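You operate a simulated robot arm through the tools that you are given. There is no shell and no other tool.

You are at the controls of a simulated robot arm. One attempt, no reset.

TASK
Dose the tube on the grey stand with 1 blue and 3 yellow strokes, then rack it.
Fine: park both spouts; the tube goes into the free hole. Set down upright: rinse tube.

Only the result counts: the job must be done as asked and must still hold three seconds after the hand-in. Knocking over, shifting, dropping, spilling or breaking anything else fails it.

THE ROBOT
A 6-joint arm with a two-finger parallel gripper, fixed in place. Base frame: the origin is on the floor under the middle of its stand, x ahead of it, y to its left, z up; the work surface is at about z = 850. Units: mm, degrees, N and s.
With the tool pointing down near the work surface it reaches from about 260 to 680 mm from the base axis. Its first joint turns from -66.0 to 66.0 degrees. Payload 2.9 kg.
Tool frame: the origin (TCP) lies between the finger pads and is the grasp point; the fingertips stand 30 mm ahead of it; z points along the fingers, y is the line along which they close. The gripper opens to 110 mm. The fingers are 20 mm wide and 10 mm thick; the gripper's body (48 by 112 mm) begins 55 mm behind the TCP.
Orientation is that of the tool frame in the base frame, as [roll, pitch, yaw] about the fixed x, y, z axes, in that order (R = Rz(yaw) Ry(pitch) Rx(roll)). With the fingers straight down and closing along the base's y, the tool's x points along the base's -x, its y along +y and its z along -z.

THE INTERFACE
- The arm moves only by the tool nudge_tool. Its argument "moves" is a list that holds one entry, the list of rows, each a list of 7 numbers: the turn, a rotation vector about the tool's x, y, z in units of 6 degrees (1.0 is 6 degrees), then the shift along the tool's x, y, z in units of 40 mm (1.0 is 40 mm), then the finger opening in mm, from 0 to 110. In form: [[[wx, wy, wz, tx, ty, tz, hand], ...]]. A call has 1 to 20 rows; each row shifts and turns the commanded pose from where the row before left it, along the tool's axes as they then stand. A call with a number of a shift or a turn outside -1 to 1 is refused whole. Rows are played at 5 a second. More than 50 mm and 8.6 degrees between two rows, or a gripper value outside its range, and nothing of the call is played. Where a pose cannot be reached the arm comes as near as it can. A force on the tool above 40 N (or 10 N above the force at the start of the call, whichever is more), or a blocked arm, ends the call early, and 0.2 s more pass. Each finger travels about 108 mm/s and halts on what it meets, pressing with about 29 N; the grip force reading is that of the motor and also rises with nothing between the fingers. The clock runs only during rows and for 0.2 s after the last one: add rows that do not move to give the fingers time. The reply holds the time, the measured pose of the TCP, the force on the tool along the base axes, the opening and the grip force, in the units named above and with some noise, with the torque about the TCP (base axes, N m) and any sound that the robot's microphone picked up, and new pictures: "show" is both (left out), scene, wrist or none.
- Cameras (640 x 400 px; columns grow to the right, rows downward): "scene" is fixed at [93, 437.6, 1426.8]; the picture's right is [-0.60, -0.80, 0.00], its down [-0.31, 0.23, -0.92] and it looks along [0.74, -0.56, -0.38] (base axes); focal length 253 px, centre (320, 200). "wrist" rides on the gripper at [72, 17, -103] in the tool frame; the picture's right is [-0.23, 0.97, 0.00], its down [-0.76, -0.18, -0.62] and it looks along [-0.61, -0.14, 0.78] (tool axes); focal length 222 px, centre (320, 200). There is no depth. A picture from a camera that has moved, and an enlarged one, comes with that camera's place and axes in the base frame and with its lens. The place of the scene camera against the robot may be out by one fixed shift of up to 25 mm in any direction.
- zoom(camera, box): a new picture of the part [left, top, right, bottom] of that camera's present view, enlarged. It takes no simulated time.
- hand_in(): hands the job in; it is judged then, once.

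Nothing tells you positions but the pictures and the camera data. Unless the task says otherwise, let go and move clear before handing in.

The tools are called by a JSON object that holds its "fn" and its "kwargs". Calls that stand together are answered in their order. nudge_tool: Moves the arm, as the interface text tells. Its arguments: {"type":"object","properties":{"moves":{"type":"array"},"show":{"type":"string","enum":["both","scene","wrist","none"]}},"required":["moves"]} The other tools are called the same way: zoom (camera, box) takes an enlarged picture of a part of a camera's view; hand_in () hands the job in.

At the start:

```text
clock: 0.0
eef_pos: [316.5, 223.4, 1294.7]
ee_rot: [179.9, 0.0, -179.9]
force: [-0.3, 0.5, -0.2]
wrist_torque: [-0.03, -0.02, 0.02]
opening: 109.8
finger_force: 0.1
```

scene: 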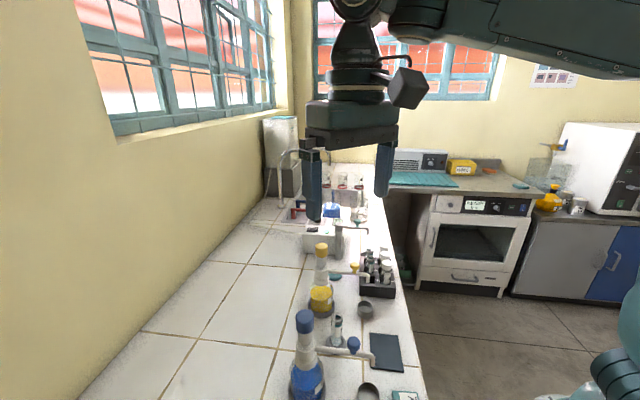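
wrist: 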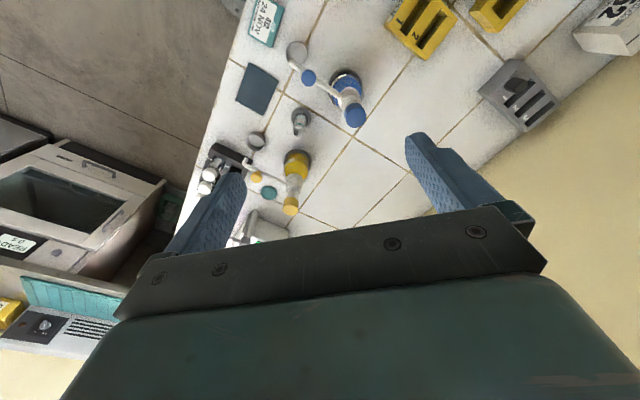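

I see a bench with a blue and a yellow dispenser bottle, a tube on a small grey stand, and a dark rack. I'll zoom in on both cameras before moving.

{"fn": "zoom", "kwargs": {"camera": "scene", "box": [260, 220, 440, 400]}}

{"fn": "zoom", "kwargs": {"camera": "wrist", "box": [180, 30, 400, 230]}}

{"fn": "zoom", "kwargs": {"camera": "scene", "box": [340, 240, 410, 310]}}

```text
2.22 times, centred on (350, 310) of scene
camera zoom: at [93.0, 437.6, 1426.8], right [-0.6, -0.8, 0.0], down [-0.31, 0.23, -0.92], along [0.74, -0.56, -0.38], focal length 563 px, centre (253, -44)
```

zoom: 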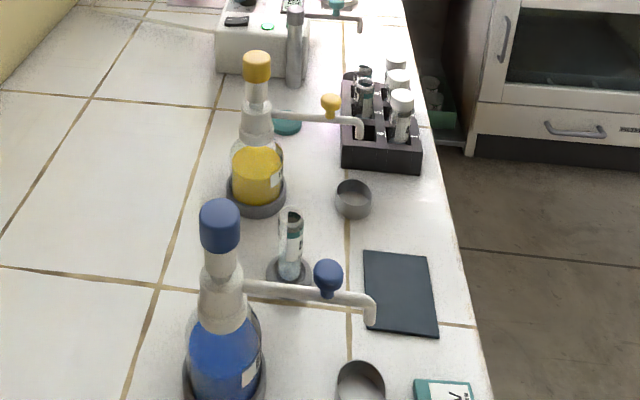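

```text
2.00 times, centred on (290, 130) of wrist
camera zoom: at [245.2, 241.1, 1396.2], right [0.23, 0.97, 0.0], down [0.76, -0.18, 0.62], along [0.61, -0.14, -0.78], focal length 444 px, centre (380, 340)
```

zoom: 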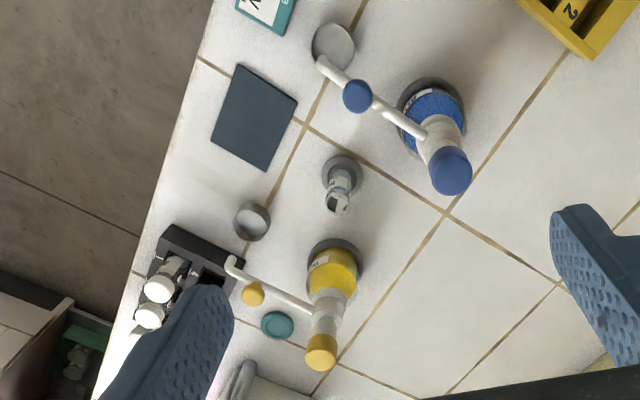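

```text
5.71 times, centred on (375, 275) of scene
camera zoom: at [93.0, 437.6, 1426.8], right [-0.6, -0.8, 0.0], down [-0.31, 0.23, -0.92], along [0.74, -0.56, -0.38], focal length 1448 px, centre (6, -229)
```

zoom: 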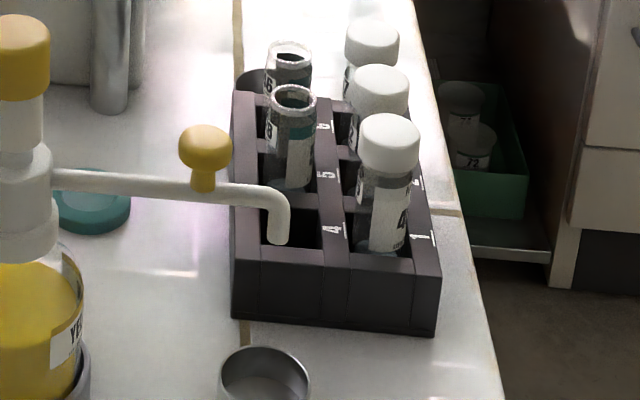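

The yellow and blue spouts both look parked over their small grey cups, and the tube stands between the bottles. Before moving I'll look closer at the labels, the rack and the rest of the bench.

{"fn": "zoom", "kwargs": {"camera": "scene", "box": [355, 245, 400, 300]}}

{"fn": "zoom", "kwargs": {"camera": "scene", "box": [320, 305, 355, 355]}}

{"fn": "zoom", "kwargs": {"camera": "scene", "box": [260, 110, 400, 260]}}

{"fn": "zoom", "kwargs": {"camera": "scene", "box": [280, 330, 430, 400]}}

{"fn": "zoom", "kwargs": {"camera": "wrist", "box": [200, 0, 640, 160]}}

```text
7.27 times, centred on (378, 272) of scene
camera zoom: at [93.0, 437.6, 1426.8], right [-0.6, -0.8, 0.0], down [-0.31, 0.23, -0.92], along [0.74, -0.56, -0.38], focal length 1843 px, centre (-98, -327)
```

zoom: 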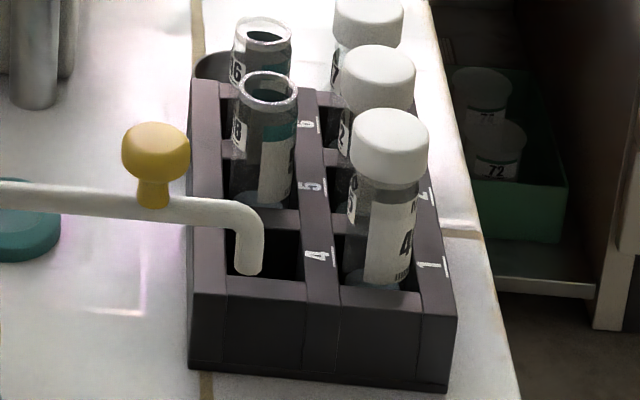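

```text
8.00 times, centred on (338, 330) of scene
camera zoom: at [93.0, 437.6, 1426.8], right [-0.6, -0.8, 0.0], down [-0.31, 0.23, -0.92], along [0.74, -0.56, -0.38], focal length 2027 px, centre (180, -840)
```

zoom: 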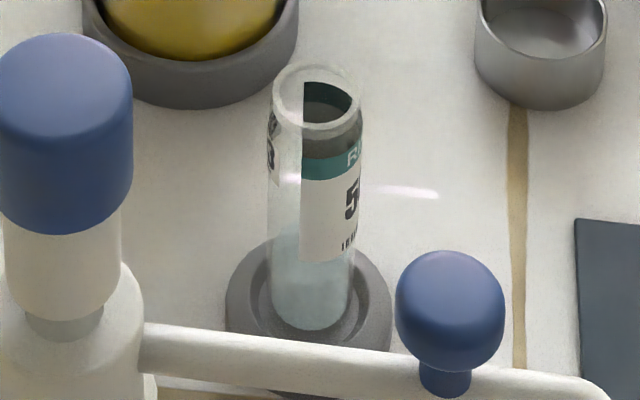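

```text
2.67 times, centred on (330, 185) of scene
camera zoom: at [93.0, 437.6, 1426.8], right [-0.6, -0.8, 0.0], down [-0.31, 0.23, -0.92], along [0.74, -0.56, -0.38], focal length 676 px, centre (293, 240)
```

zoom: 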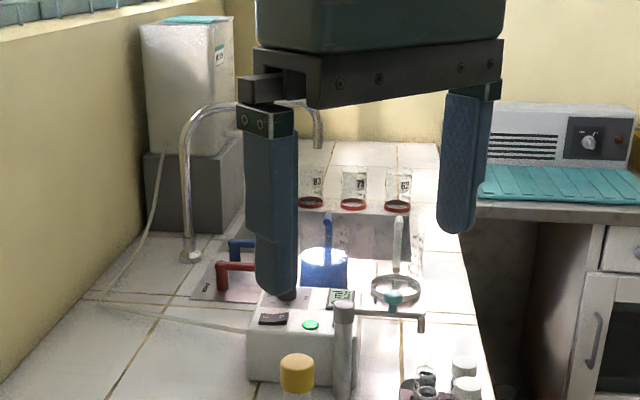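

```text
4.27 times, centred on (355, 365) of scene
camera zoom: at [93.0, 437.6, 1426.8], right [-0.6, -0.8, 0.0], down [-0.31, 0.23, -0.92], along [0.74, -0.56, -0.38], focal length 1081 px, centre (171, -504)
```

zoom: 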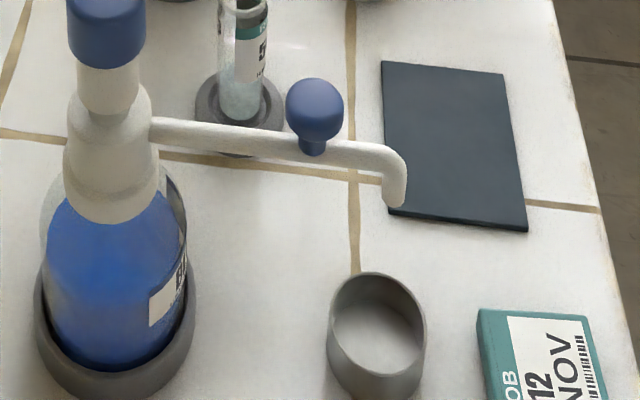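

```text
1.45 times, centred on (420, 80) of wrist
camera zoom: at [245.2, 241.1, 1396.2], right [0.23, 0.97, 0.0], down [0.76, -0.18, 0.62], along [0.61, -0.14, -0.78], focal length 323 px, centre (174, 374)
```

zoom: 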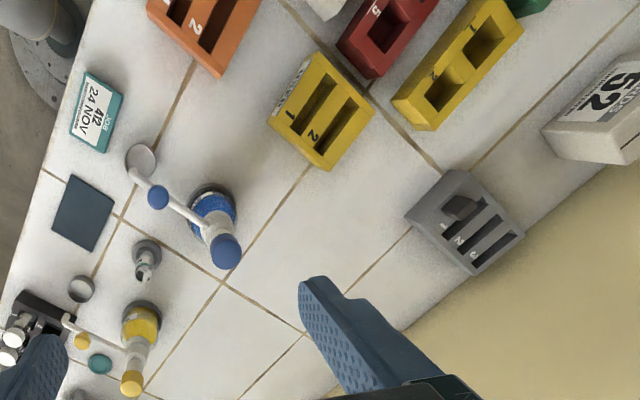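

The stand tube carries a teal label starting "RI…" (probably RINSE). Hole 4 looks like the only free hole. I'll stay well above everything and move the wrist camera to the -y side to read the labels and get positions.

{"fn": "nudge_tool", "kwargs": {"moves": [[[0, 0, 0, 0, -1, 0.4, 60], [0, 0, 0, 0, -1, 0.4, 30], [0, 0, 0, 0, -1, 0.4, 0], [0, 0, 0, 0, -1, 0.4, 0], [0, 0, 0, 0, -1, 0.4, 0], [0, 0, 0, 0, 0, 0, 0]]], "show": "both"}}

```text
clock: 1.4
eef_pos: [316.8, 22.3, 1214.0]
ee_rot: [179.9, 0.0, 179.9]
force: [0.2, 0.4, 0.5]
wrist_torque: [0.01, -0.01, 0.01]
opening: 0.1
finger_force: 28.9
camera wrist: at [245.1, 39.8, 1314.9], right [0.23, 0.97, 0.0], down [0.76, -0.18, 0.62], along [0.61, -0.14, -0.78], focal length 222 px, centre (320, 200)
```

scene: 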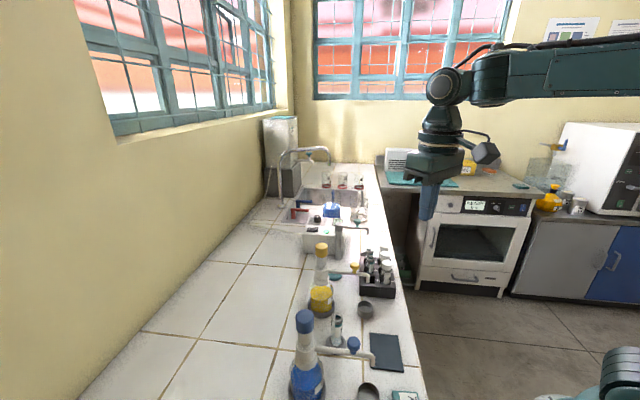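
wrist: 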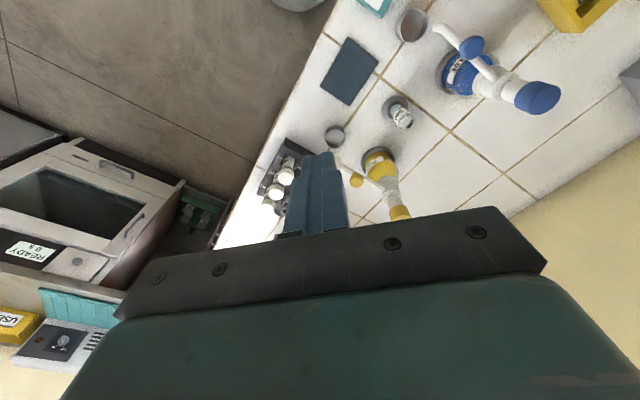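

{"fn": "zoom", "kwargs": {"camera": "wrist", "box": [320, 70, 440, 230]}}

{"fn": "zoom", "kwargs": {"camera": "wrist", "box": [320, 0, 570, 160]}}

{"fn": "zoom", "kwargs": {"camera": "wrist", "box": [230, 110, 360, 240]}}

{"fn": "zoom", "kwargs": {"camera": "scene", "box": [280, 160, 400, 300]}}

```text
2.50 times, centred on (380, 150) of wrist
camera zoom: at [245.1, 39.8, 1314.9], right [0.23, 0.97, 0.0], down [0.76, -0.18, 0.62], along [0.61, -0.14, -0.78], focal length 555 px, centre (170, 325)
```

zoom: 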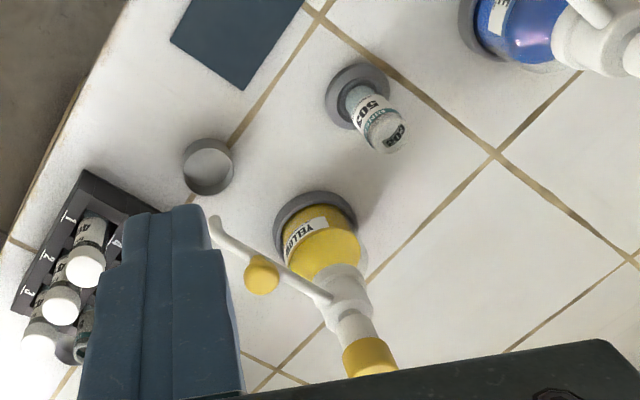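

```text
2.50 times, centred on (445, 80) of wrist
camera zoom: at [245.1, 39.8, 1314.9], right [0.23, 0.97, 0.0], down [0.76, -0.18, 0.62], along [0.61, -0.14, -0.78], focal length 555 px, centre (8, 500)
```

zoom: 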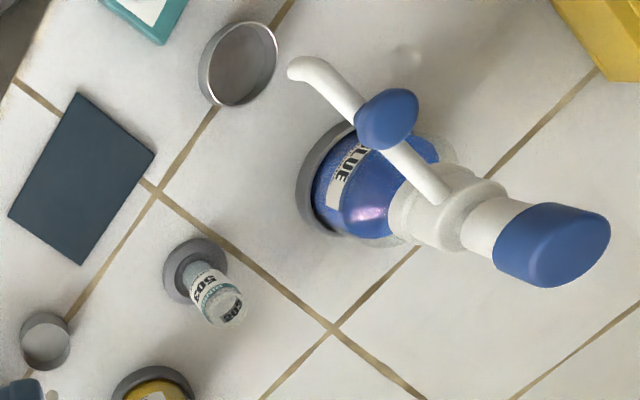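

```text
3.08 times, centred on (295, 175) of wrist
camera zoom: at [245.1, 39.8, 1314.9], right [0.23, 0.97, 0.0], down [0.76, -0.18, 0.62], along [0.61, -0.14, -0.78], focal length 684 px, centre (397, 277)
```

zoom: 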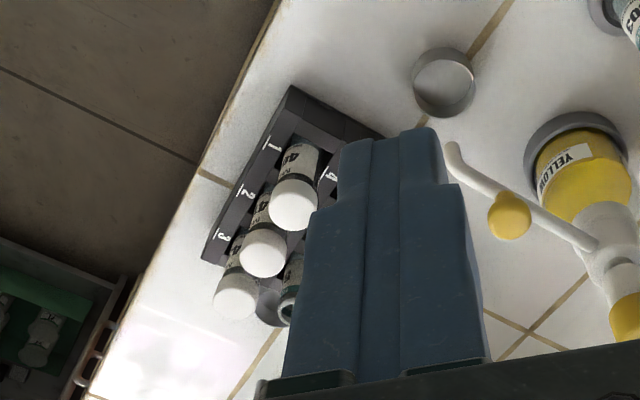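

```text
2.86 times, centred on (340, 230) of scene
camera zoom: at [93.0, 437.6, 1426.8], right [-0.6, -0.8, 0.0], down [-0.31, 0.23, -0.92], along [0.74, -0.56, -0.38], focal length 724 px, centre (263, 114)
```

zoom: 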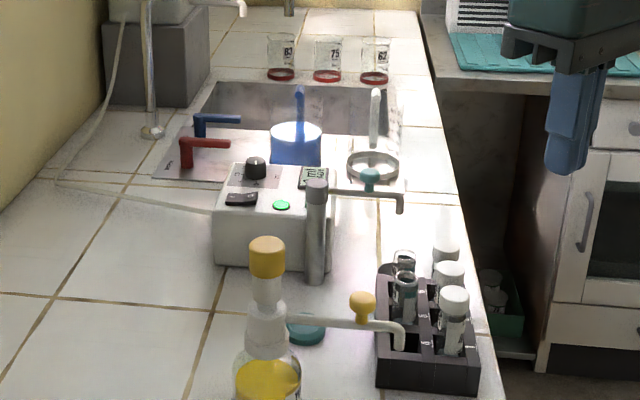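

{"fn": "zoom", "kwargs": {"camera": "wrist", "box": [375, 85, 425, 135]}}

{"fn": "zoom", "kwargs": {"camera": "wrist", "box": [255, 135, 310, 215]}}

{"fn": "zoom", "kwargs": {"camera": "scene", "box": [365, 243, 390, 283]}}

{"fn": "zoom", "kwargs": {"camera": "scene", "box": [320, 210, 385, 260]}}

{"fn": "zoom", "kwargs": {"camera": "scene", "box": [325, 310, 350, 350]}}

```text
8.00 times, centred on (400, 110) of wrist
camera zoom: at [245.1, 39.8, 1314.9], right [0.23, 0.97, 0.0], down [0.76, -0.18, 0.62], along [0.61, -0.14, -0.78], focal length 1777 px, centre (-320, 920)
```

zoom: 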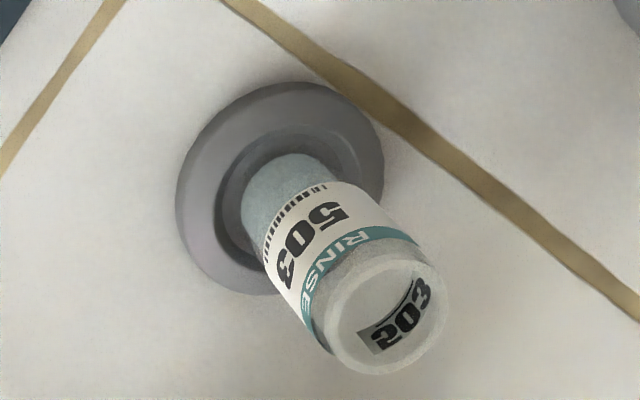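

```text
5.00 times, centred on (282, 175) of wrist
camera zoom: at [245.1, 39.8, 1314.9], right [0.23, 0.97, 0.0], down [0.76, -0.18, 0.62], along [0.61, -0.14, -0.78], focal length 1111 px, centre (508, 325)
```

zoom: 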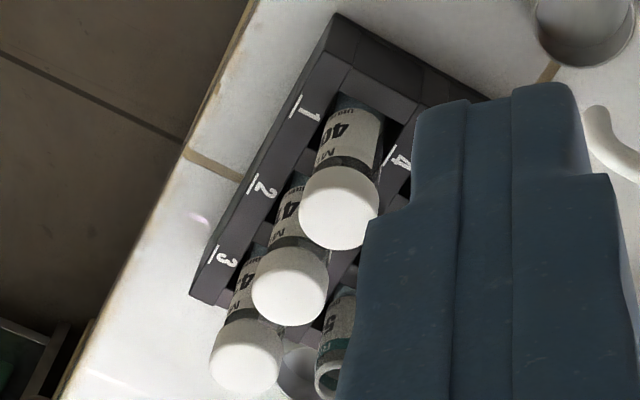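

```text
10.00 times, centred on (378, 263) of scene
camera zoom: at [93.0, 437.6, 1426.8], right [-0.6, -0.8, 0.0], down [-0.31, 0.23, -0.92], along [0.74, -0.56, -0.38], focal length 2534 px, centre (-255, -430)
```

zoom: 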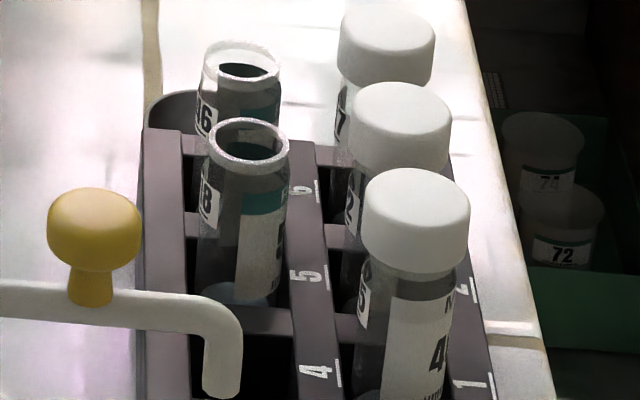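

```text
8.00 times, centred on (352, 235) of scene
camera zoom: at [93.0, 437.6, 1426.8], right [-0.6, -0.8, 0.0], down [-0.31, 0.23, -0.92], along [0.74, -0.56, -0.38], focal length 2027 px, centre (60, -80)
```

zoom: 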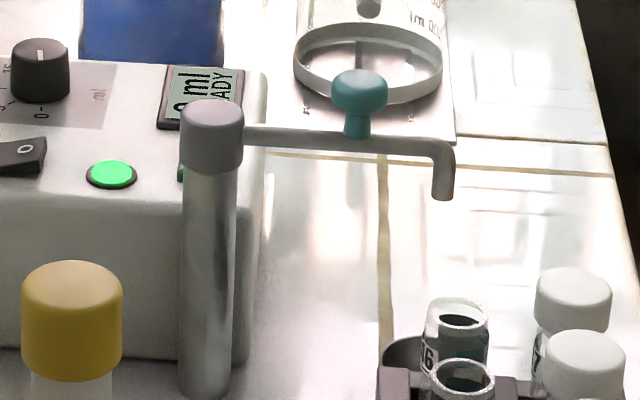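

```text
10.00 times, centred on (338, 330) of scene
camera zoom: at [93.0, 437.6, 1426.8], right [-0.6, -0.8, 0.0], down [-0.31, 0.23, -0.92], along [0.74, -0.56, -0.38], focal length 2534 px, centre (145, -1100)
```

zoom: 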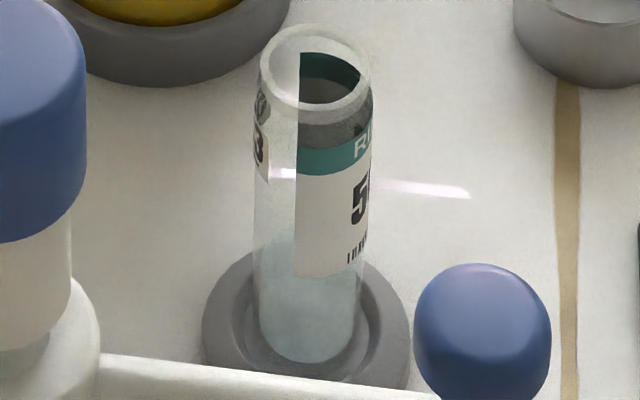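

The stand tube is labelled "RINSE 503", so it is the rinse tube, and hole 4 is the free hole. I put the tube axis near (410, 154) with its rim at z ≈ 941. Next I'll zoom in on the caps, knobs, spout tips and cups to measure them.

{"fn": "zoom", "kwargs": {"camera": "wrist", "box": [390, 0, 470, 50]}}

{"fn": "zoom", "kwargs": {"camera": "wrist", "box": [430, 20, 574, 120]}}

{"fn": "zoom", "kwargs": {"camera": "wrist", "box": [320, 120, 416, 220]}}

{"fn": "zoom", "kwargs": {"camera": "scene", "box": [285, 230, 395, 400]}}

```text
8.00 times, centred on (430, 25) of wrist
camera zoom: at [245.1, 39.8, 1314.9], right [0.23, 0.97, 0.0], down [0.76, -0.18, 0.62], along [0.61, -0.14, -0.78], focal length 1777 px, centre (-560, 1600)
```

zoom: 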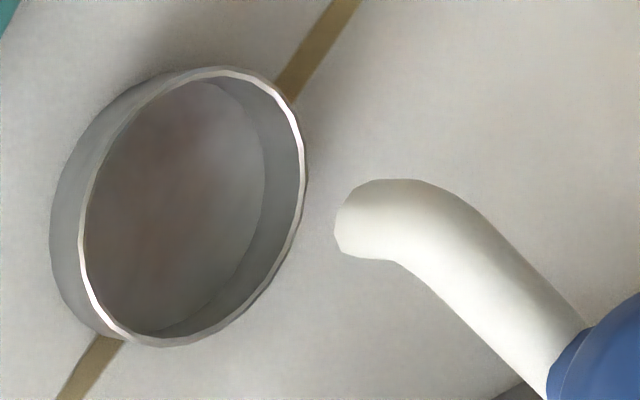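

```text
4.00 times, centred on (502, 70) of wrist
camera zoom: at [245.1, 39.8, 1314.9], right [0.23, 0.97, 0.0], down [0.76, -0.18, 0.62], along [0.61, -0.14, -0.78], focal length 888 px, centre (-408, 720)
```

zoom: 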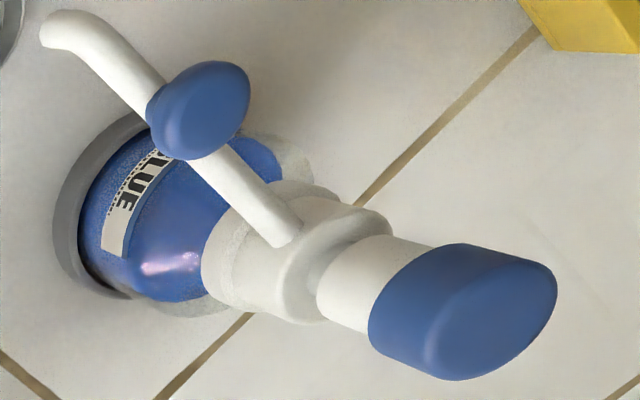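

```text
4.00 times, centred on (368, 170) of wrist
camera zoom: at [245.1, 39.8, 1314.9], right [0.23, 0.97, 0.0], down [0.76, -0.18, 0.62], along [0.61, -0.14, -0.78], focal length 888 px, centre (128, 320)
```

zoom: 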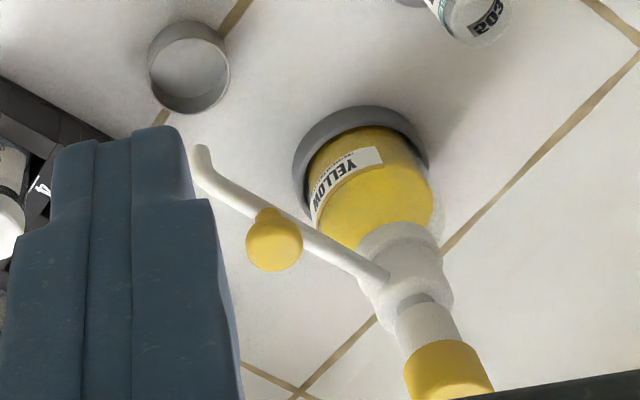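

```text
2.35 times, centred on (340, 315) of scene
camera zoom: at [93.0, 437.6, 1426.8], right [-0.6, -0.8, 0.0], down [-0.31, 0.23, -0.92], along [0.74, -0.56, -0.38], focal length 596 px, centre (273, -71)
```

zoom: 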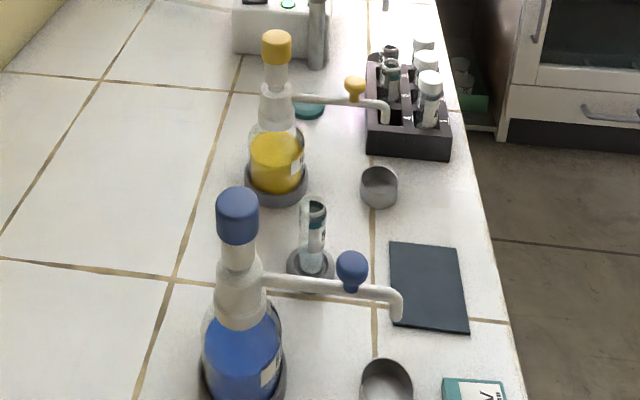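

Both spouts swing about their bottle axes, blue at about (368, 268) and yellow at about (521, 114), with a reach of about 120 mm to both the cup and the tube. I'll lower the closed fingers on the -x side of the blue knob, which I put at (307, 208, 1000), ready to push the spout over the tube.

{"fn": "nudge_tool", "kwargs": {"moves": [[[0, 0, 0, 0.25, 0.929, 0, 0], [0, 0, 0, 0.25, 0.929, 0, 0], [0, 0, 0, 0.25, 0.929, 0, 0], [0, 0, 0, 0.25, 0.929, 0, 0], [0, 0, 0, 0.25, 0.929, 0, 0], [0, 0, 0, 0, 0, 0.8, 0], [0, 0, 0, 0, 0, 0.8, 0], [0, 0, 0, 0, 0, 0.8, 0], [0, 0, 0, 0, 0, 0.8, 0], [0, 0, 0, 0, 0, 0, 0], [0, 0, 0, 0, 0, 0, 0]]], "show": "both"}}

```text
clock: 3.8
eef_pos: [264.1, 208.6, 1086.0]
ee_rot: [179.9, 0.0, -180.0]
force: [-0.9, -0.6, -0.5]
wrist_torque: [0.02, 0.03, -0.02]
opening: 0.1
finger_force: 28.3
camera wrist: at [193.3, 227.4, 1188.6], right [0.23, 0.97, 0.0], down [0.76, -0.18, 0.62], along [0.61, -0.14, -0.78], focal length 222 px, centre (320, 200)
```

scene: 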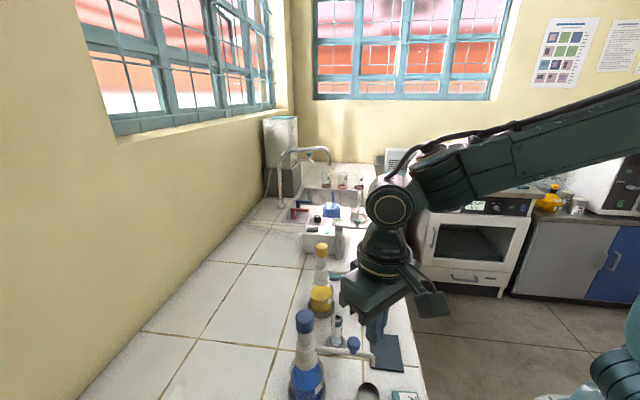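
wrist: 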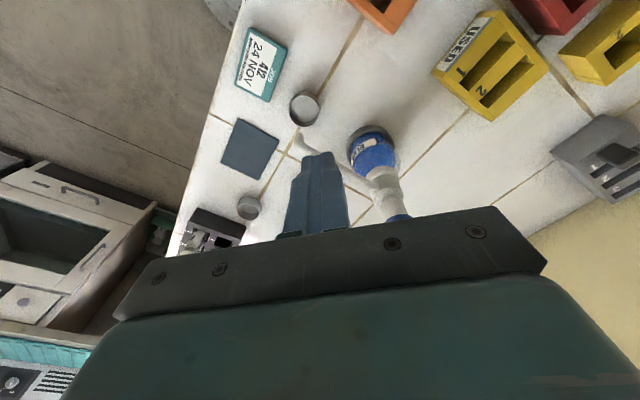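

The closed fingers are at (264, 209, 1086), just short of the blue knob. I'll zoom the scene view to check clearances before going lower.

{"fn": "zoom", "kwargs": {"camera": "scene", "box": [280, 250, 460, 400]}}

{"fn": "zoom", "kwargs": {"camera": "wrist", "box": [230, 80, 450, 230]}}

```text
2.67 times, centred on (370, 325) of scene
camera zoom: at [93.0, 437.6, 1426.8], right [-0.6, -0.8, 0.0], down [-0.31, 0.23, -0.92], along [0.74, -0.56, -0.38], focal length 676 px, centre (187, -133)
```

zoom: 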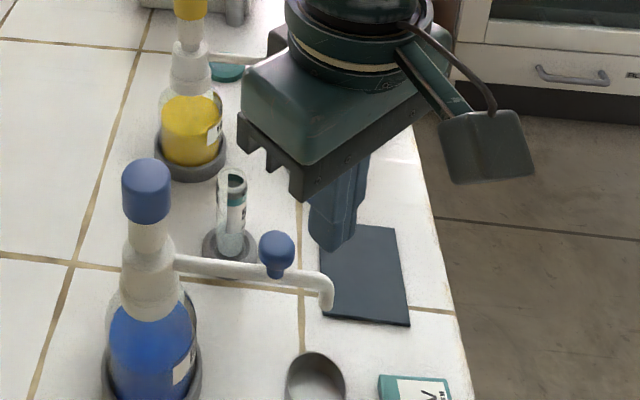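

```text
2.67 times, centred on (340, 155) of wrist
camera zoom: at [193.3, 227.4, 1188.6], right [0.23, 0.97, 0.0], down [0.76, -0.18, 0.62], along [0.61, -0.14, -0.78], focal length 592 px, centre (267, 320)
```

zoom: 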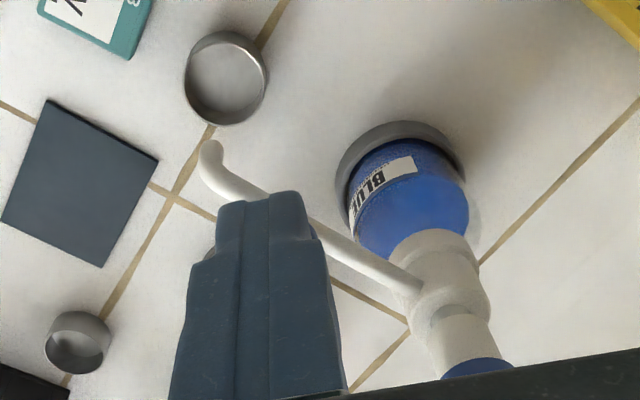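

{"fn": "nudge_tool", "kwargs": {"moves": [[[0, 0, 0, 0, 0, 0.65, 0], [0, 0, 0, 0, 0, 0.65, 0], [0, 0, 0, 0, 0, 0.65, 0], [0, 0, 0, -0.2, 0, 0, 0], [0, 0, 0, -0.15, 0, 0, 0], [0, 0, 0, 0, 0, 0, 0]]], "show": "both"}}

{"fn": "zoom", "kwargs": {"camera": "scene", "box": [280, 250, 460, 400]}}

{"fn": "zoom", "kwargs": {"camera": "wrist", "box": [230, 60, 450, 230]}}

```text
clock: 5.2
eef_pos: [281.8, 210.8, 1007.1]
ee_rot: [179.9, -0.1, 179.9]
force: [0.1, -0.2, 0.2]
wrist_torque: [0.02, 0.04, 0.02]
opening: 0.1
finger_force: 29.3
camera wrist: at [210.1, 228.0, 1109.6], right [0.23, 0.97, 0.0], down [0.76, -0.18, 0.62], along [0.61, -0.14, -0.78], focal length 222 px, centre (320, 200)
```

scene: 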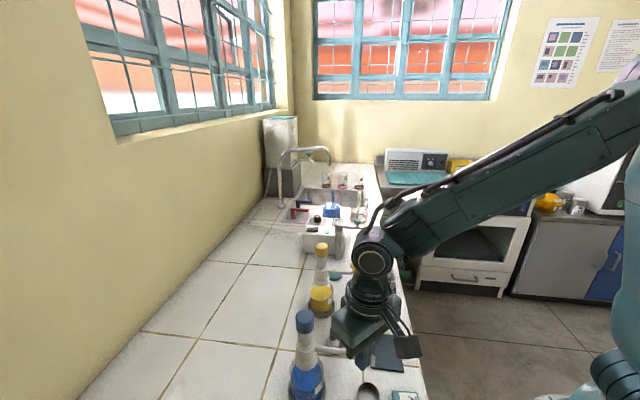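
wrist: 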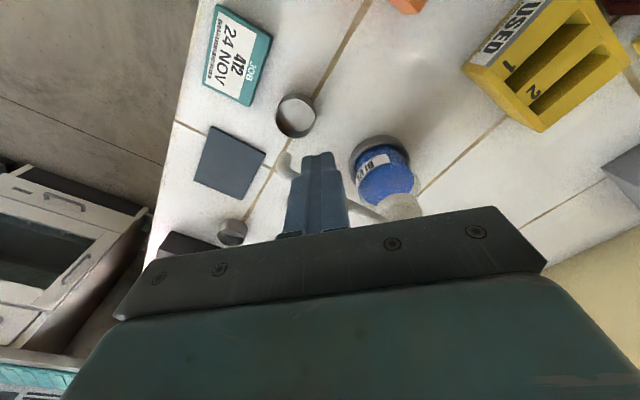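

```text
2.67 times, centred on (370, 325) of scene
camera zoom: at [93.0, 437.6, 1426.8], right [-0.6, -0.8, 0.0], down [-0.31, 0.23, -0.92], along [0.74, -0.56, -0.38], focal length 676 px, centre (187, -133)
```

zoom: 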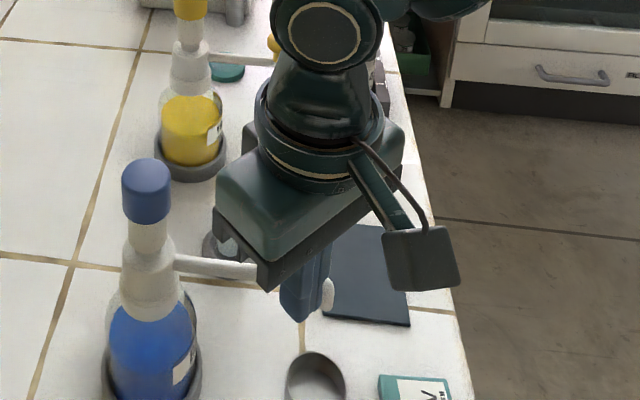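

```text
2.35 times, centred on (340, 145) of wrist
camera zoom: at [210.1, 228.0, 1109.6], right [0.23, 0.97, 0.0], down [0.76, -0.18, 0.62], along [0.61, -0.14, -0.78], focal length 523 px, centre (273, 329)
```

zoom: 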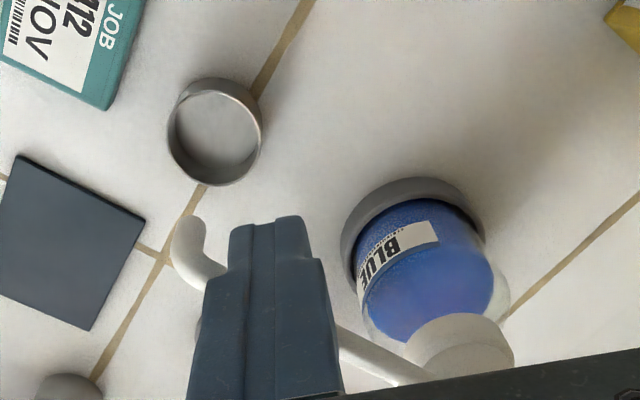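

The fingers sit about 3 mm short of the blue knob on its -x side, and the spout tip is visible beside them. I'll push the knob gently along the first part of its arc and then check how the spout followed.

{"fn": "nudge_tool", "kwargs": {"moves": [[[0, 0, 0, -0.08, -0.075, 0, 0], [0, 0, 0, -0.1425, -0.14, 0, 0], [0, 0, 0, -0.15, -0.1125, 0, 0], [0, 0, 0, -0.1575, -0.1025, 0, 0], [0, 0, 0, -0.1675, -0.085, 0, 0], [0, 0, 0, -0.1725, -0.0725, 0, 0], [0, 0, 0, 0, 0, 0, 0]]], "show": "both"}}

{"fn": "zoom", "kwargs": {"camera": "wrist", "box": [230, 60, 450, 230]}}

{"fn": "zoom", "kwargs": {"camera": "scene", "box": [280, 250, 460, 400]}}

```text
clock: 6.8
eef_pos: [316.9, 186.2, 1008.8]
ee_rot: [179.9, 0.1, 180.0]
force: [0.3, 0.0, 0.2]
wrist_torque: [-0.01, -0.01, 0.03]
opening: 0.2
finger_force: 28.8
camera wrist: at [244.7, 203.8, 1110.5], right [0.23, 0.97, 0.0], down [0.76, -0.18, 0.62], along [0.61, -0.14, -0.78], focal length 222 px, centre (320, 200)
```

scene: 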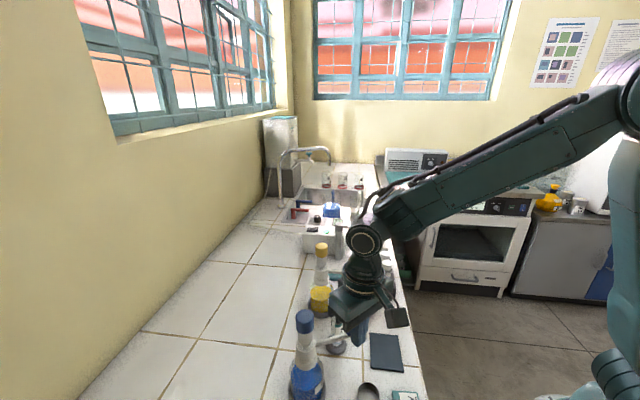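
wrist: 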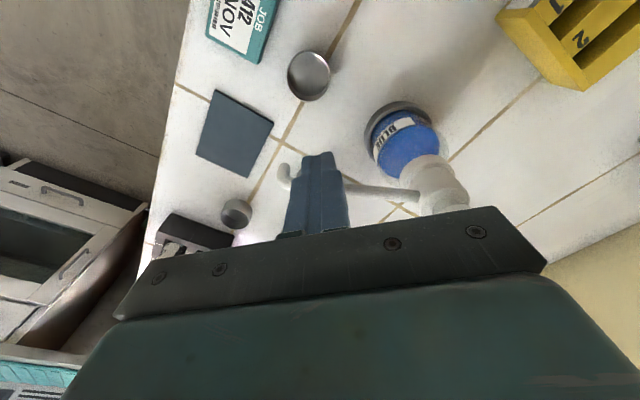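

```text
2.35 times, centred on (340, 145) of wrist
camera zoom: at [244.7, 203.8, 1110.5], right [0.23, 0.97, 0.0], down [0.76, -0.18, 0.62], along [0.61, -0.14, -0.78], focal length 523 px, centre (273, 329)
```

zoom: 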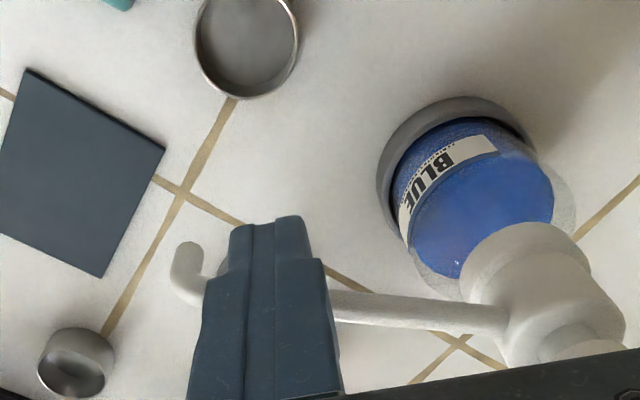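

```text
2.67 times, centred on (370, 325) of scene
camera zoom: at [93.0, 437.6, 1426.8], right [-0.6, -0.8, 0.0], down [-0.31, 0.23, -0.92], along [0.74, -0.56, -0.38], focal length 676 px, centre (187, -133)
```

zoom: 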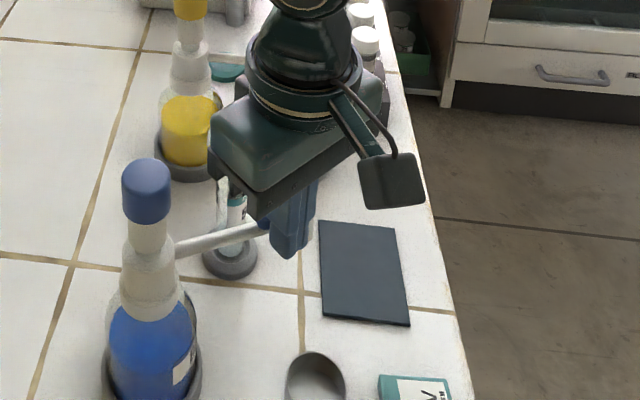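

The blue spout follows the push with almost no force and the bottle stays put. I'll keep going along the arc, stopping just short of the tube.

{"fn": "nudge_tool", "kwargs": {"moves": [[[0, 0, 0, -0.1775, -0.04, 0, 0], [0, 0, 0, -0.185, -0.03, 0, 0], [0, 0, 0, -0.185, -0.02, 0, 0], [0, 0, 0, -0.1875, -0.0075, 0, 0], [0, 0, 0, -0.1875, 0.0075, 0, 0], [0, 0, 0, -0.15, 0.02, 0, 0], [0, 0, 0, -0.1, 0.02, 0, 0], [0, 0, 0, -0.08, 0.02, 0, 0], [0, 0, 0, 0, 0, 0, 0]]], "show": "both"}}

{"fn": "zoom", "kwargs": {"camera": "wrist", "box": [230, 60, 450, 230]}}

{"fn": "zoom", "kwargs": {"camera": "scene", "box": [280, 250, 460, 400]}}

```text
clock: 8.8
eef_pos: [365.7, 184.7, 1010.7]
ee_rot: [179.8, -0.2, -180.0]
force: [-0.3, -0.1, 0.7]
wrist_torque: [-0.01, -0.01, 0.02]
opening: 0.1
finger_force: 29.1
camera wrist: at [294.4, 201.6, 1111.5], right [0.23, 0.97, 0.0], down [0.76, -0.18, 0.62], along [0.61, -0.14, -0.78], focal length 222 px, centre (320, 200)
```

scene: 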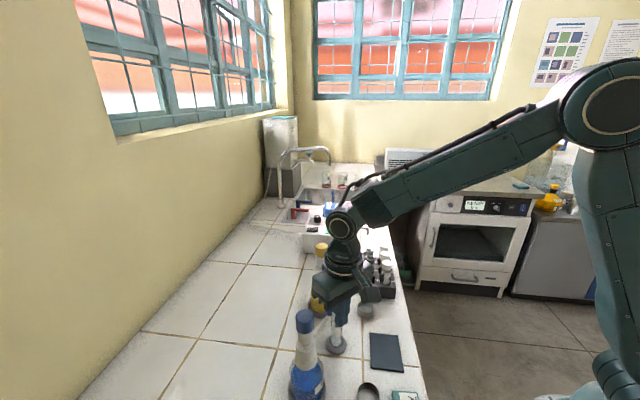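
wrist: 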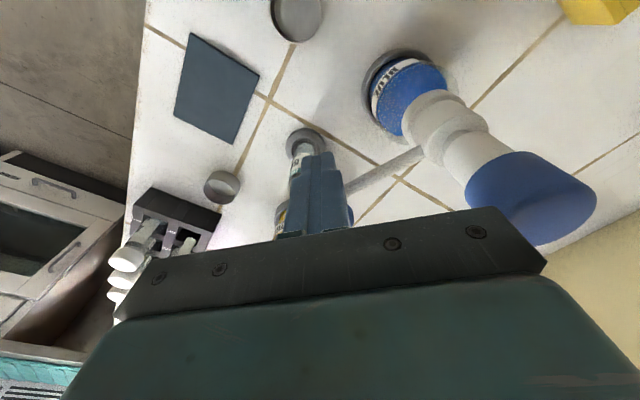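

```text
2.35 times, centred on (340, 145) of wrist
camera zoom: at [294.4, 201.6, 1111.5], right [0.23, 0.97, 0.0], down [0.76, -0.18, 0.62], along [0.61, -0.14, -0.78], focal length 523 px, centre (273, 329)
```

zoom: 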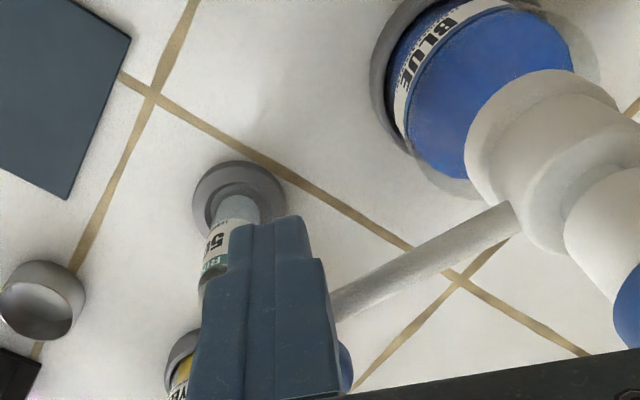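

```text
2.67 times, centred on (370, 325) of scene
camera zoom: at [93.0, 437.6, 1426.8], right [-0.6, -0.8, 0.0], down [-0.31, 0.23, -0.92], along [0.74, -0.56, -0.38], focal length 676 px, centre (187, -133)
```

zoom: 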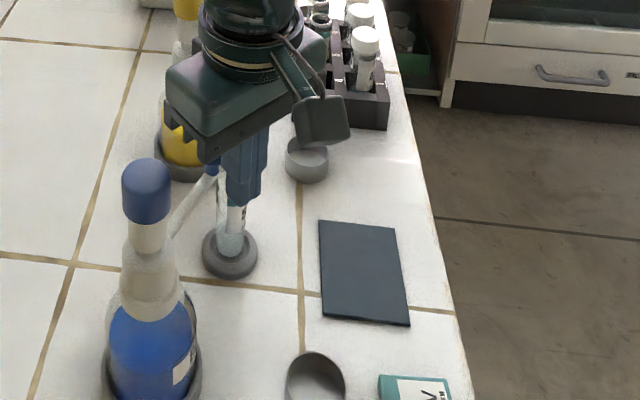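

The blue spout is close to the tube and may have coasted slightly. I'll back the fingers off and raise the arm for a clear look at the tip over the tube.

{"fn": "nudge_tool", "kwargs": {"moves": [[[0, 0, 0, 0.5, 0, 0, 0], [0, 0, 0, 0.5, 0, 0, 0], [0, 0, 0, 0, 0, -1, 0], [0, 0, 0, 0, 0, -1, 0], [0, 0, 0, 0.1, -0.8, -0.6, 0], [0, 0, 0, 0.1, -0.8, -0.6, 0], [0, 0, 0, 0.1, -0.8, -0.6, 0], [0, 0, 0, 0, -0.8, 0, 0], [0, 0, 0, 0, 0, 0, 0]]], "show": "both"}}

{"fn": "zoom", "kwargs": {"camera": "wrist", "box": [350, 60, 510, 180]}}

{"fn": "zoom", "kwargs": {"camera": "scene", "box": [290, 250, 400, 370]}}

```text
clock: 10.8
eef_pos: [313.2, 57.0, 1159.6]
ee_rot: [-180.0, 0.0, -180.0]
force: [-0.3, 0.9, 0.3]
wrist_torque: [0.04, 0.0, 0.04]
opening: 0.0
finger_force: 29.4
camera wrist: at [242.6, 74.3, 1262.4], right [0.23, 0.97, 0.0], down [0.76, -0.18, 0.62], along [0.61, -0.14, -0.78], focal length 222 px, centre (320, 200)
```

scene: 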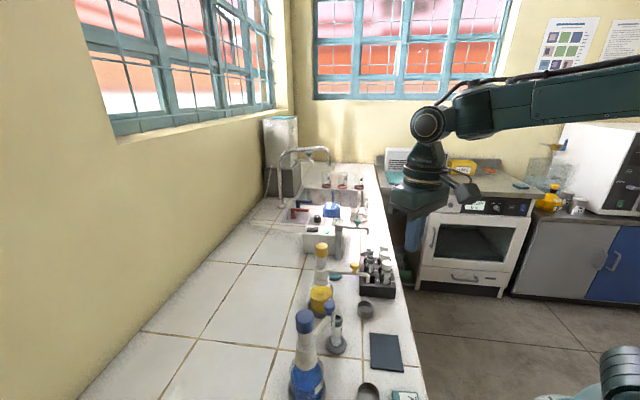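
wrist: 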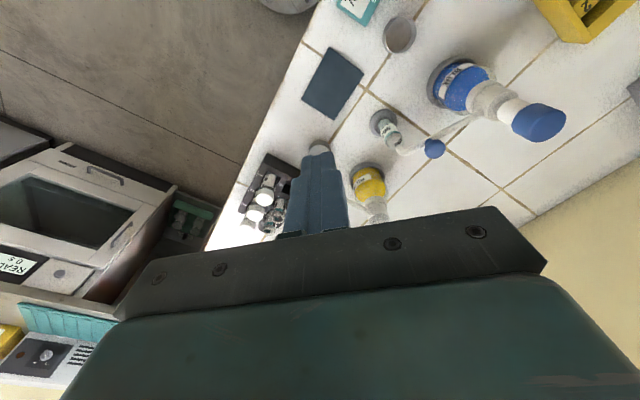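

```text
3.33 times, centred on (430, 120) of wrist
camera zoom: at [242.6, 74.3, 1262.4], right [0.23, 0.97, 0.0], down [0.76, -0.18, 0.62], along [0.61, -0.14, -0.78], focal length 740 px, centre (-47, 467)
```

zoom: 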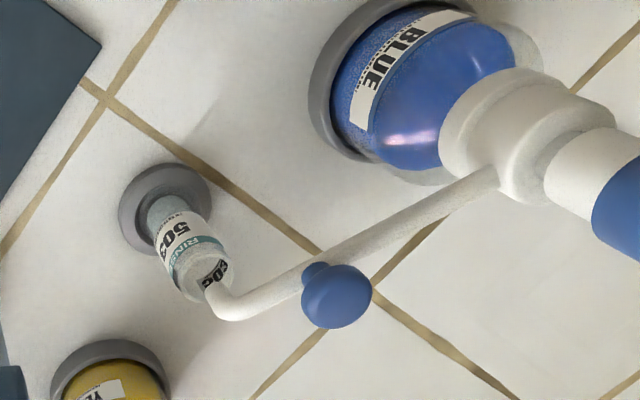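

```text
3.33 times, centred on (345, 310) of scene
camera zoom: at [93.0, 437.6, 1426.8], right [-0.6, -0.8, 0.0], down [-0.31, 0.23, -0.92], along [0.74, -0.56, -0.38], focal length 845 px, centre (237, -167)
```

zoom: 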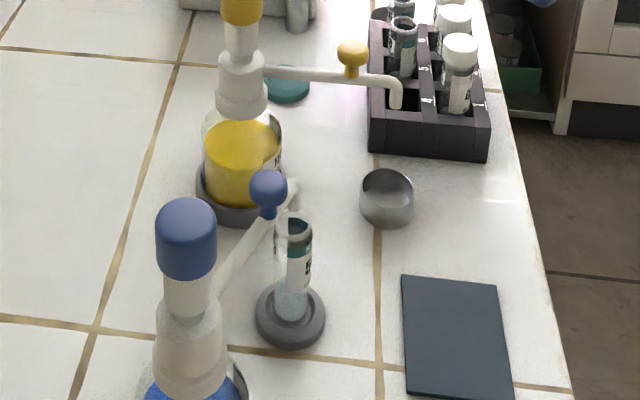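

{"fn": "zoom", "kwargs": {"camera": "scene", "box": [322, 296, 352, 336]}}

{"fn": "zoom", "kwargs": {"camera": "wrist", "box": [375, 105, 435, 155]}}

```text
10.00 times, centred on (337, 316) of scene
camera zoom: at [93.0, 437.6, 1426.8], right [-0.6, -0.8, 0.0], down [-0.31, 0.23, -0.92], along [0.74, -0.56, -0.38], focal length 2534 px, centre (150, -960)
```

zoom: 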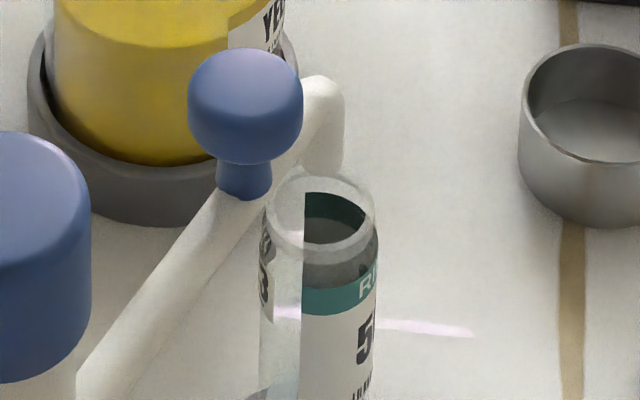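

```text
8.00 times, centred on (405, 130) of wrist
camera zoom: at [242.6, 74.3, 1262.4], right [0.23, 0.97, 0.0], down [0.76, -0.18, 0.62], along [0.61, -0.14, -0.78], focal length 1777 px, centre (-360, 760)
```

zoom: 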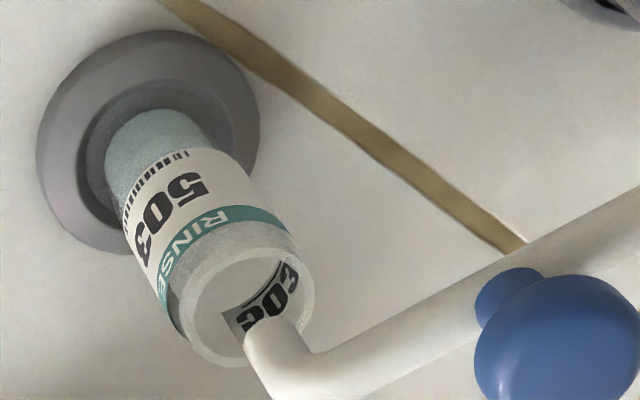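

The blue tip now sits almost exactly over the tube mouth in both views, within about 2 mm. Next I'll hover the closed fingertips above the blue pump cap at (368, 268), keeping clear of the cap for now.

{"fn": "nudge_tool", "kwargs": {"moves": [[[0, 0, 0, -0.229, 0.879, 0, 0], [0, 0, 0, -0.229, 0.879, 0, 0], [0, 0, 0, -0.229, 0.879, 0, 0], [0, 0, 0, -0.229, 0.879, 0, 0], [0, 0, 0, -0.229, 0.879, 0, 0], [0, 0, 0, -0.229, 0.879, 0, 0], [0, 0, 0, 0, 0, 0.6, 0], [0, 0, 0, 0, 0, 0.6, 0], [0, 0, 0, 0, 0, 0, 0]]], "show": "both"}}

{"fn": "zoom", "kwargs": {"camera": "scene", "box": [260, 250, 400, 370]}}

{"fn": "zoom", "kwargs": {"camera": "wrist", "box": [250, 100, 410, 230]}}

```text
clock: 12.8
eef_pos: [367.3, 266.5, 1113.8]
ee_rot: [179.9, 0.1, 179.9]
force: [0.2, -0.7, -0.5]
wrist_torque: [-0.01, 0.01, -0.01]
opening: 0.0
finger_force: 28.9
camera wrist: at [296.1, 284.0, 1216.1], right [0.23, 0.97, 0.0], down [0.76, -0.18, 0.62], along [0.61, -0.14, -0.78], focal length 222 px, centre (320, 200)
```

scene: 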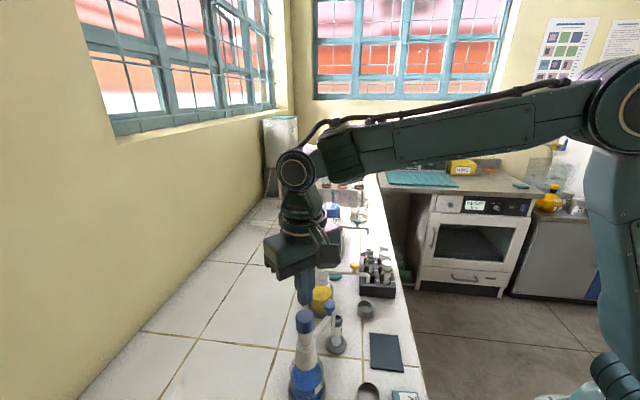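
wrist: 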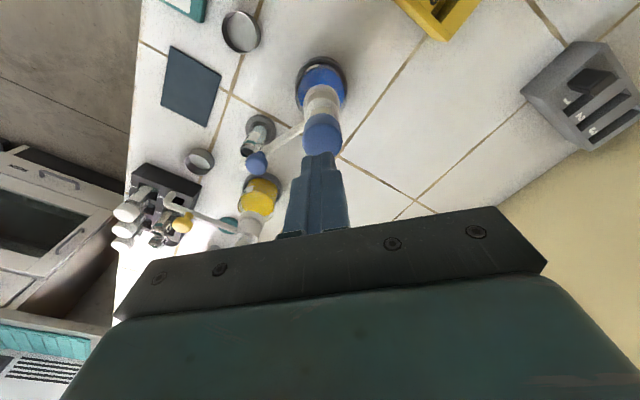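

```text
3.33 times, centred on (330, 310) of scene
camera zoom: at [93.0, 437.6, 1426.8], right [-0.6, -0.8, 0.0], down [-0.31, 0.23, -0.92], along [0.74, -0.56, -0.38], focal length 845 px, centre (287, -167)
```

zoom: 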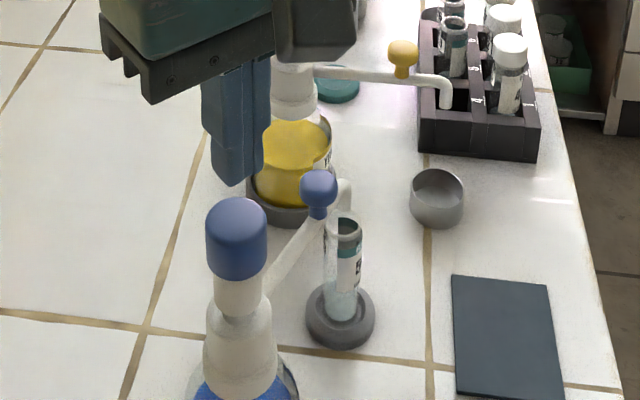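

```text
3.08 times, centred on (330, 165) of wrist
camera zoom: at [296.1, 284.0, 1216.1], right [0.23, 0.97, 0.0], down [0.76, -0.18, 0.62], along [0.61, -0.14, -0.78], focal length 684 px, centre (289, 308)
```

zoom: 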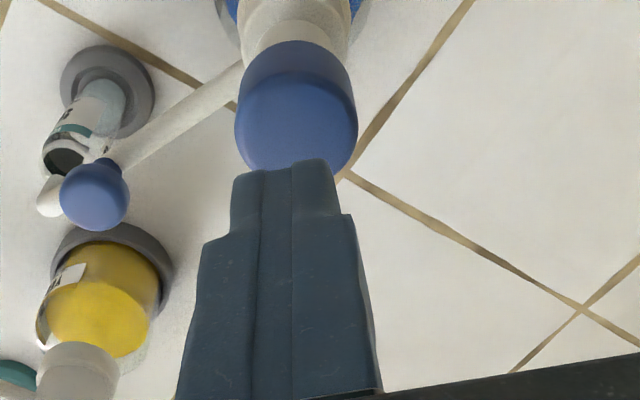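

The fingertips are about 30 mm above the blue cap and about 3 mm off centre in y. I'll correct that and lower slowly until first contact.

{"fn": "nudge_tool", "kwargs": {"moves": [[[0, 0, 0, 0.01, 0.06, 0.3, 0], [0, 0, 0, 0, 0, 0.2, 0], [0, 0, 0, 0, 0, 0.1, 0], [0, 0, 0, 0, 0, 0.05, 0], [0, 0, 0, 0, 0, 0.05, 0], [0, 0, 0, 0, 0, 0, 0]]], "show": "both"}}

{"fn": "zoom", "kwargs": {"camera": "scene", "box": [270, 260, 370, 345]}}

{"fn": "zoom", "kwargs": {"camera": "wrist", "box": [250, 100, 410, 230]}}

```text
clock: 14.2
eef_pos: [368.5, 271.0, 1084.6]
ee_rot: [179.9, 0.0, 180.0]
force: [0.1, -0.1, 1.1]
wrist_torque: [0.0, 0.01, -0.01]
opening: 0.0
finger_force: 29.1
camera wrist: at [296.3, 287.8, 1186.5], right [0.23, 0.97, 0.0], down [0.76, -0.18, 0.62], along [0.61, -0.14, -0.78], focal length 222 px, centre (320, 200)
```

scene: 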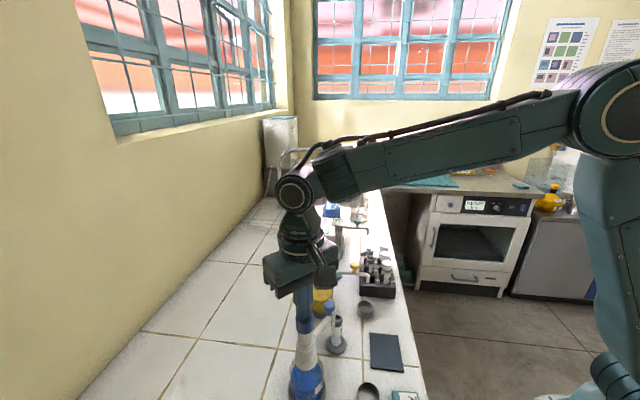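
wrist: 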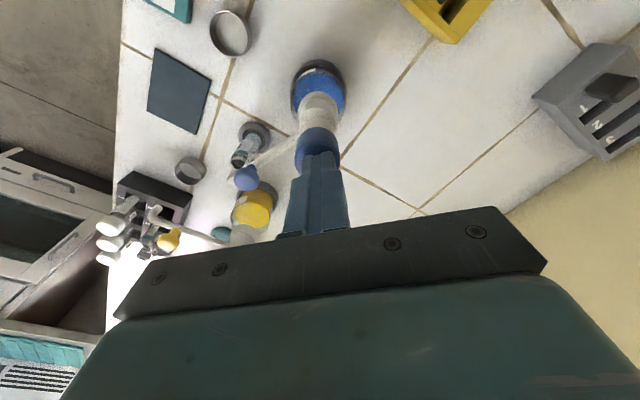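

```text
4.71 times, centred on (320, 302) of scene
camera zoom: at [93.0, 437.6, 1426.8], right [-0.6, -0.8, 0.0], down [-0.31, 0.23, -0.92], along [0.74, -0.56, -0.38], focal length 1192 px, centre (320, -282)
```

zoom: 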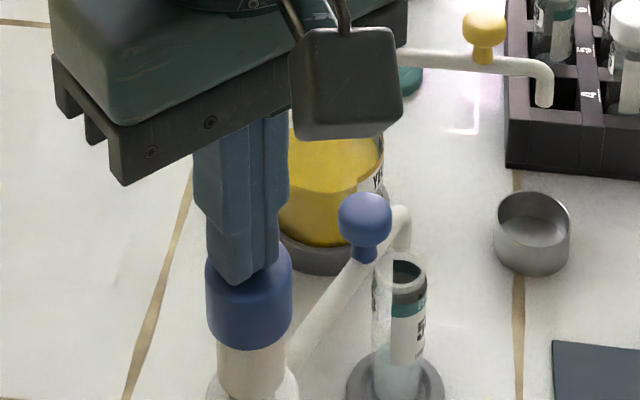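

```text
3.08 times, centred on (330, 165) of wrist
camera zoom: at [296.3, 287.8, 1186.5], right [0.23, 0.97, 0.0], down [0.76, -0.18, 0.62], along [0.61, -0.14, -0.78], focal length 684 px, centre (289, 308)
```

zoom: 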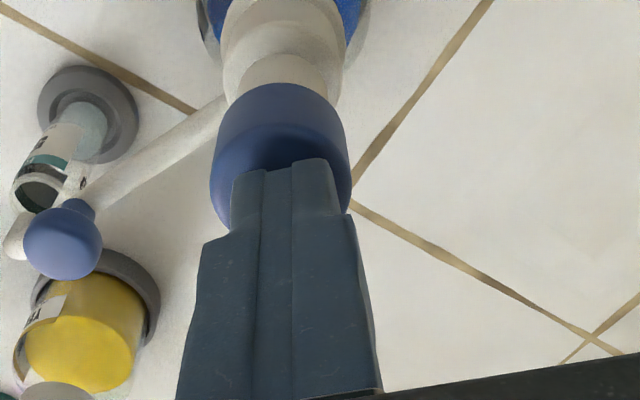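

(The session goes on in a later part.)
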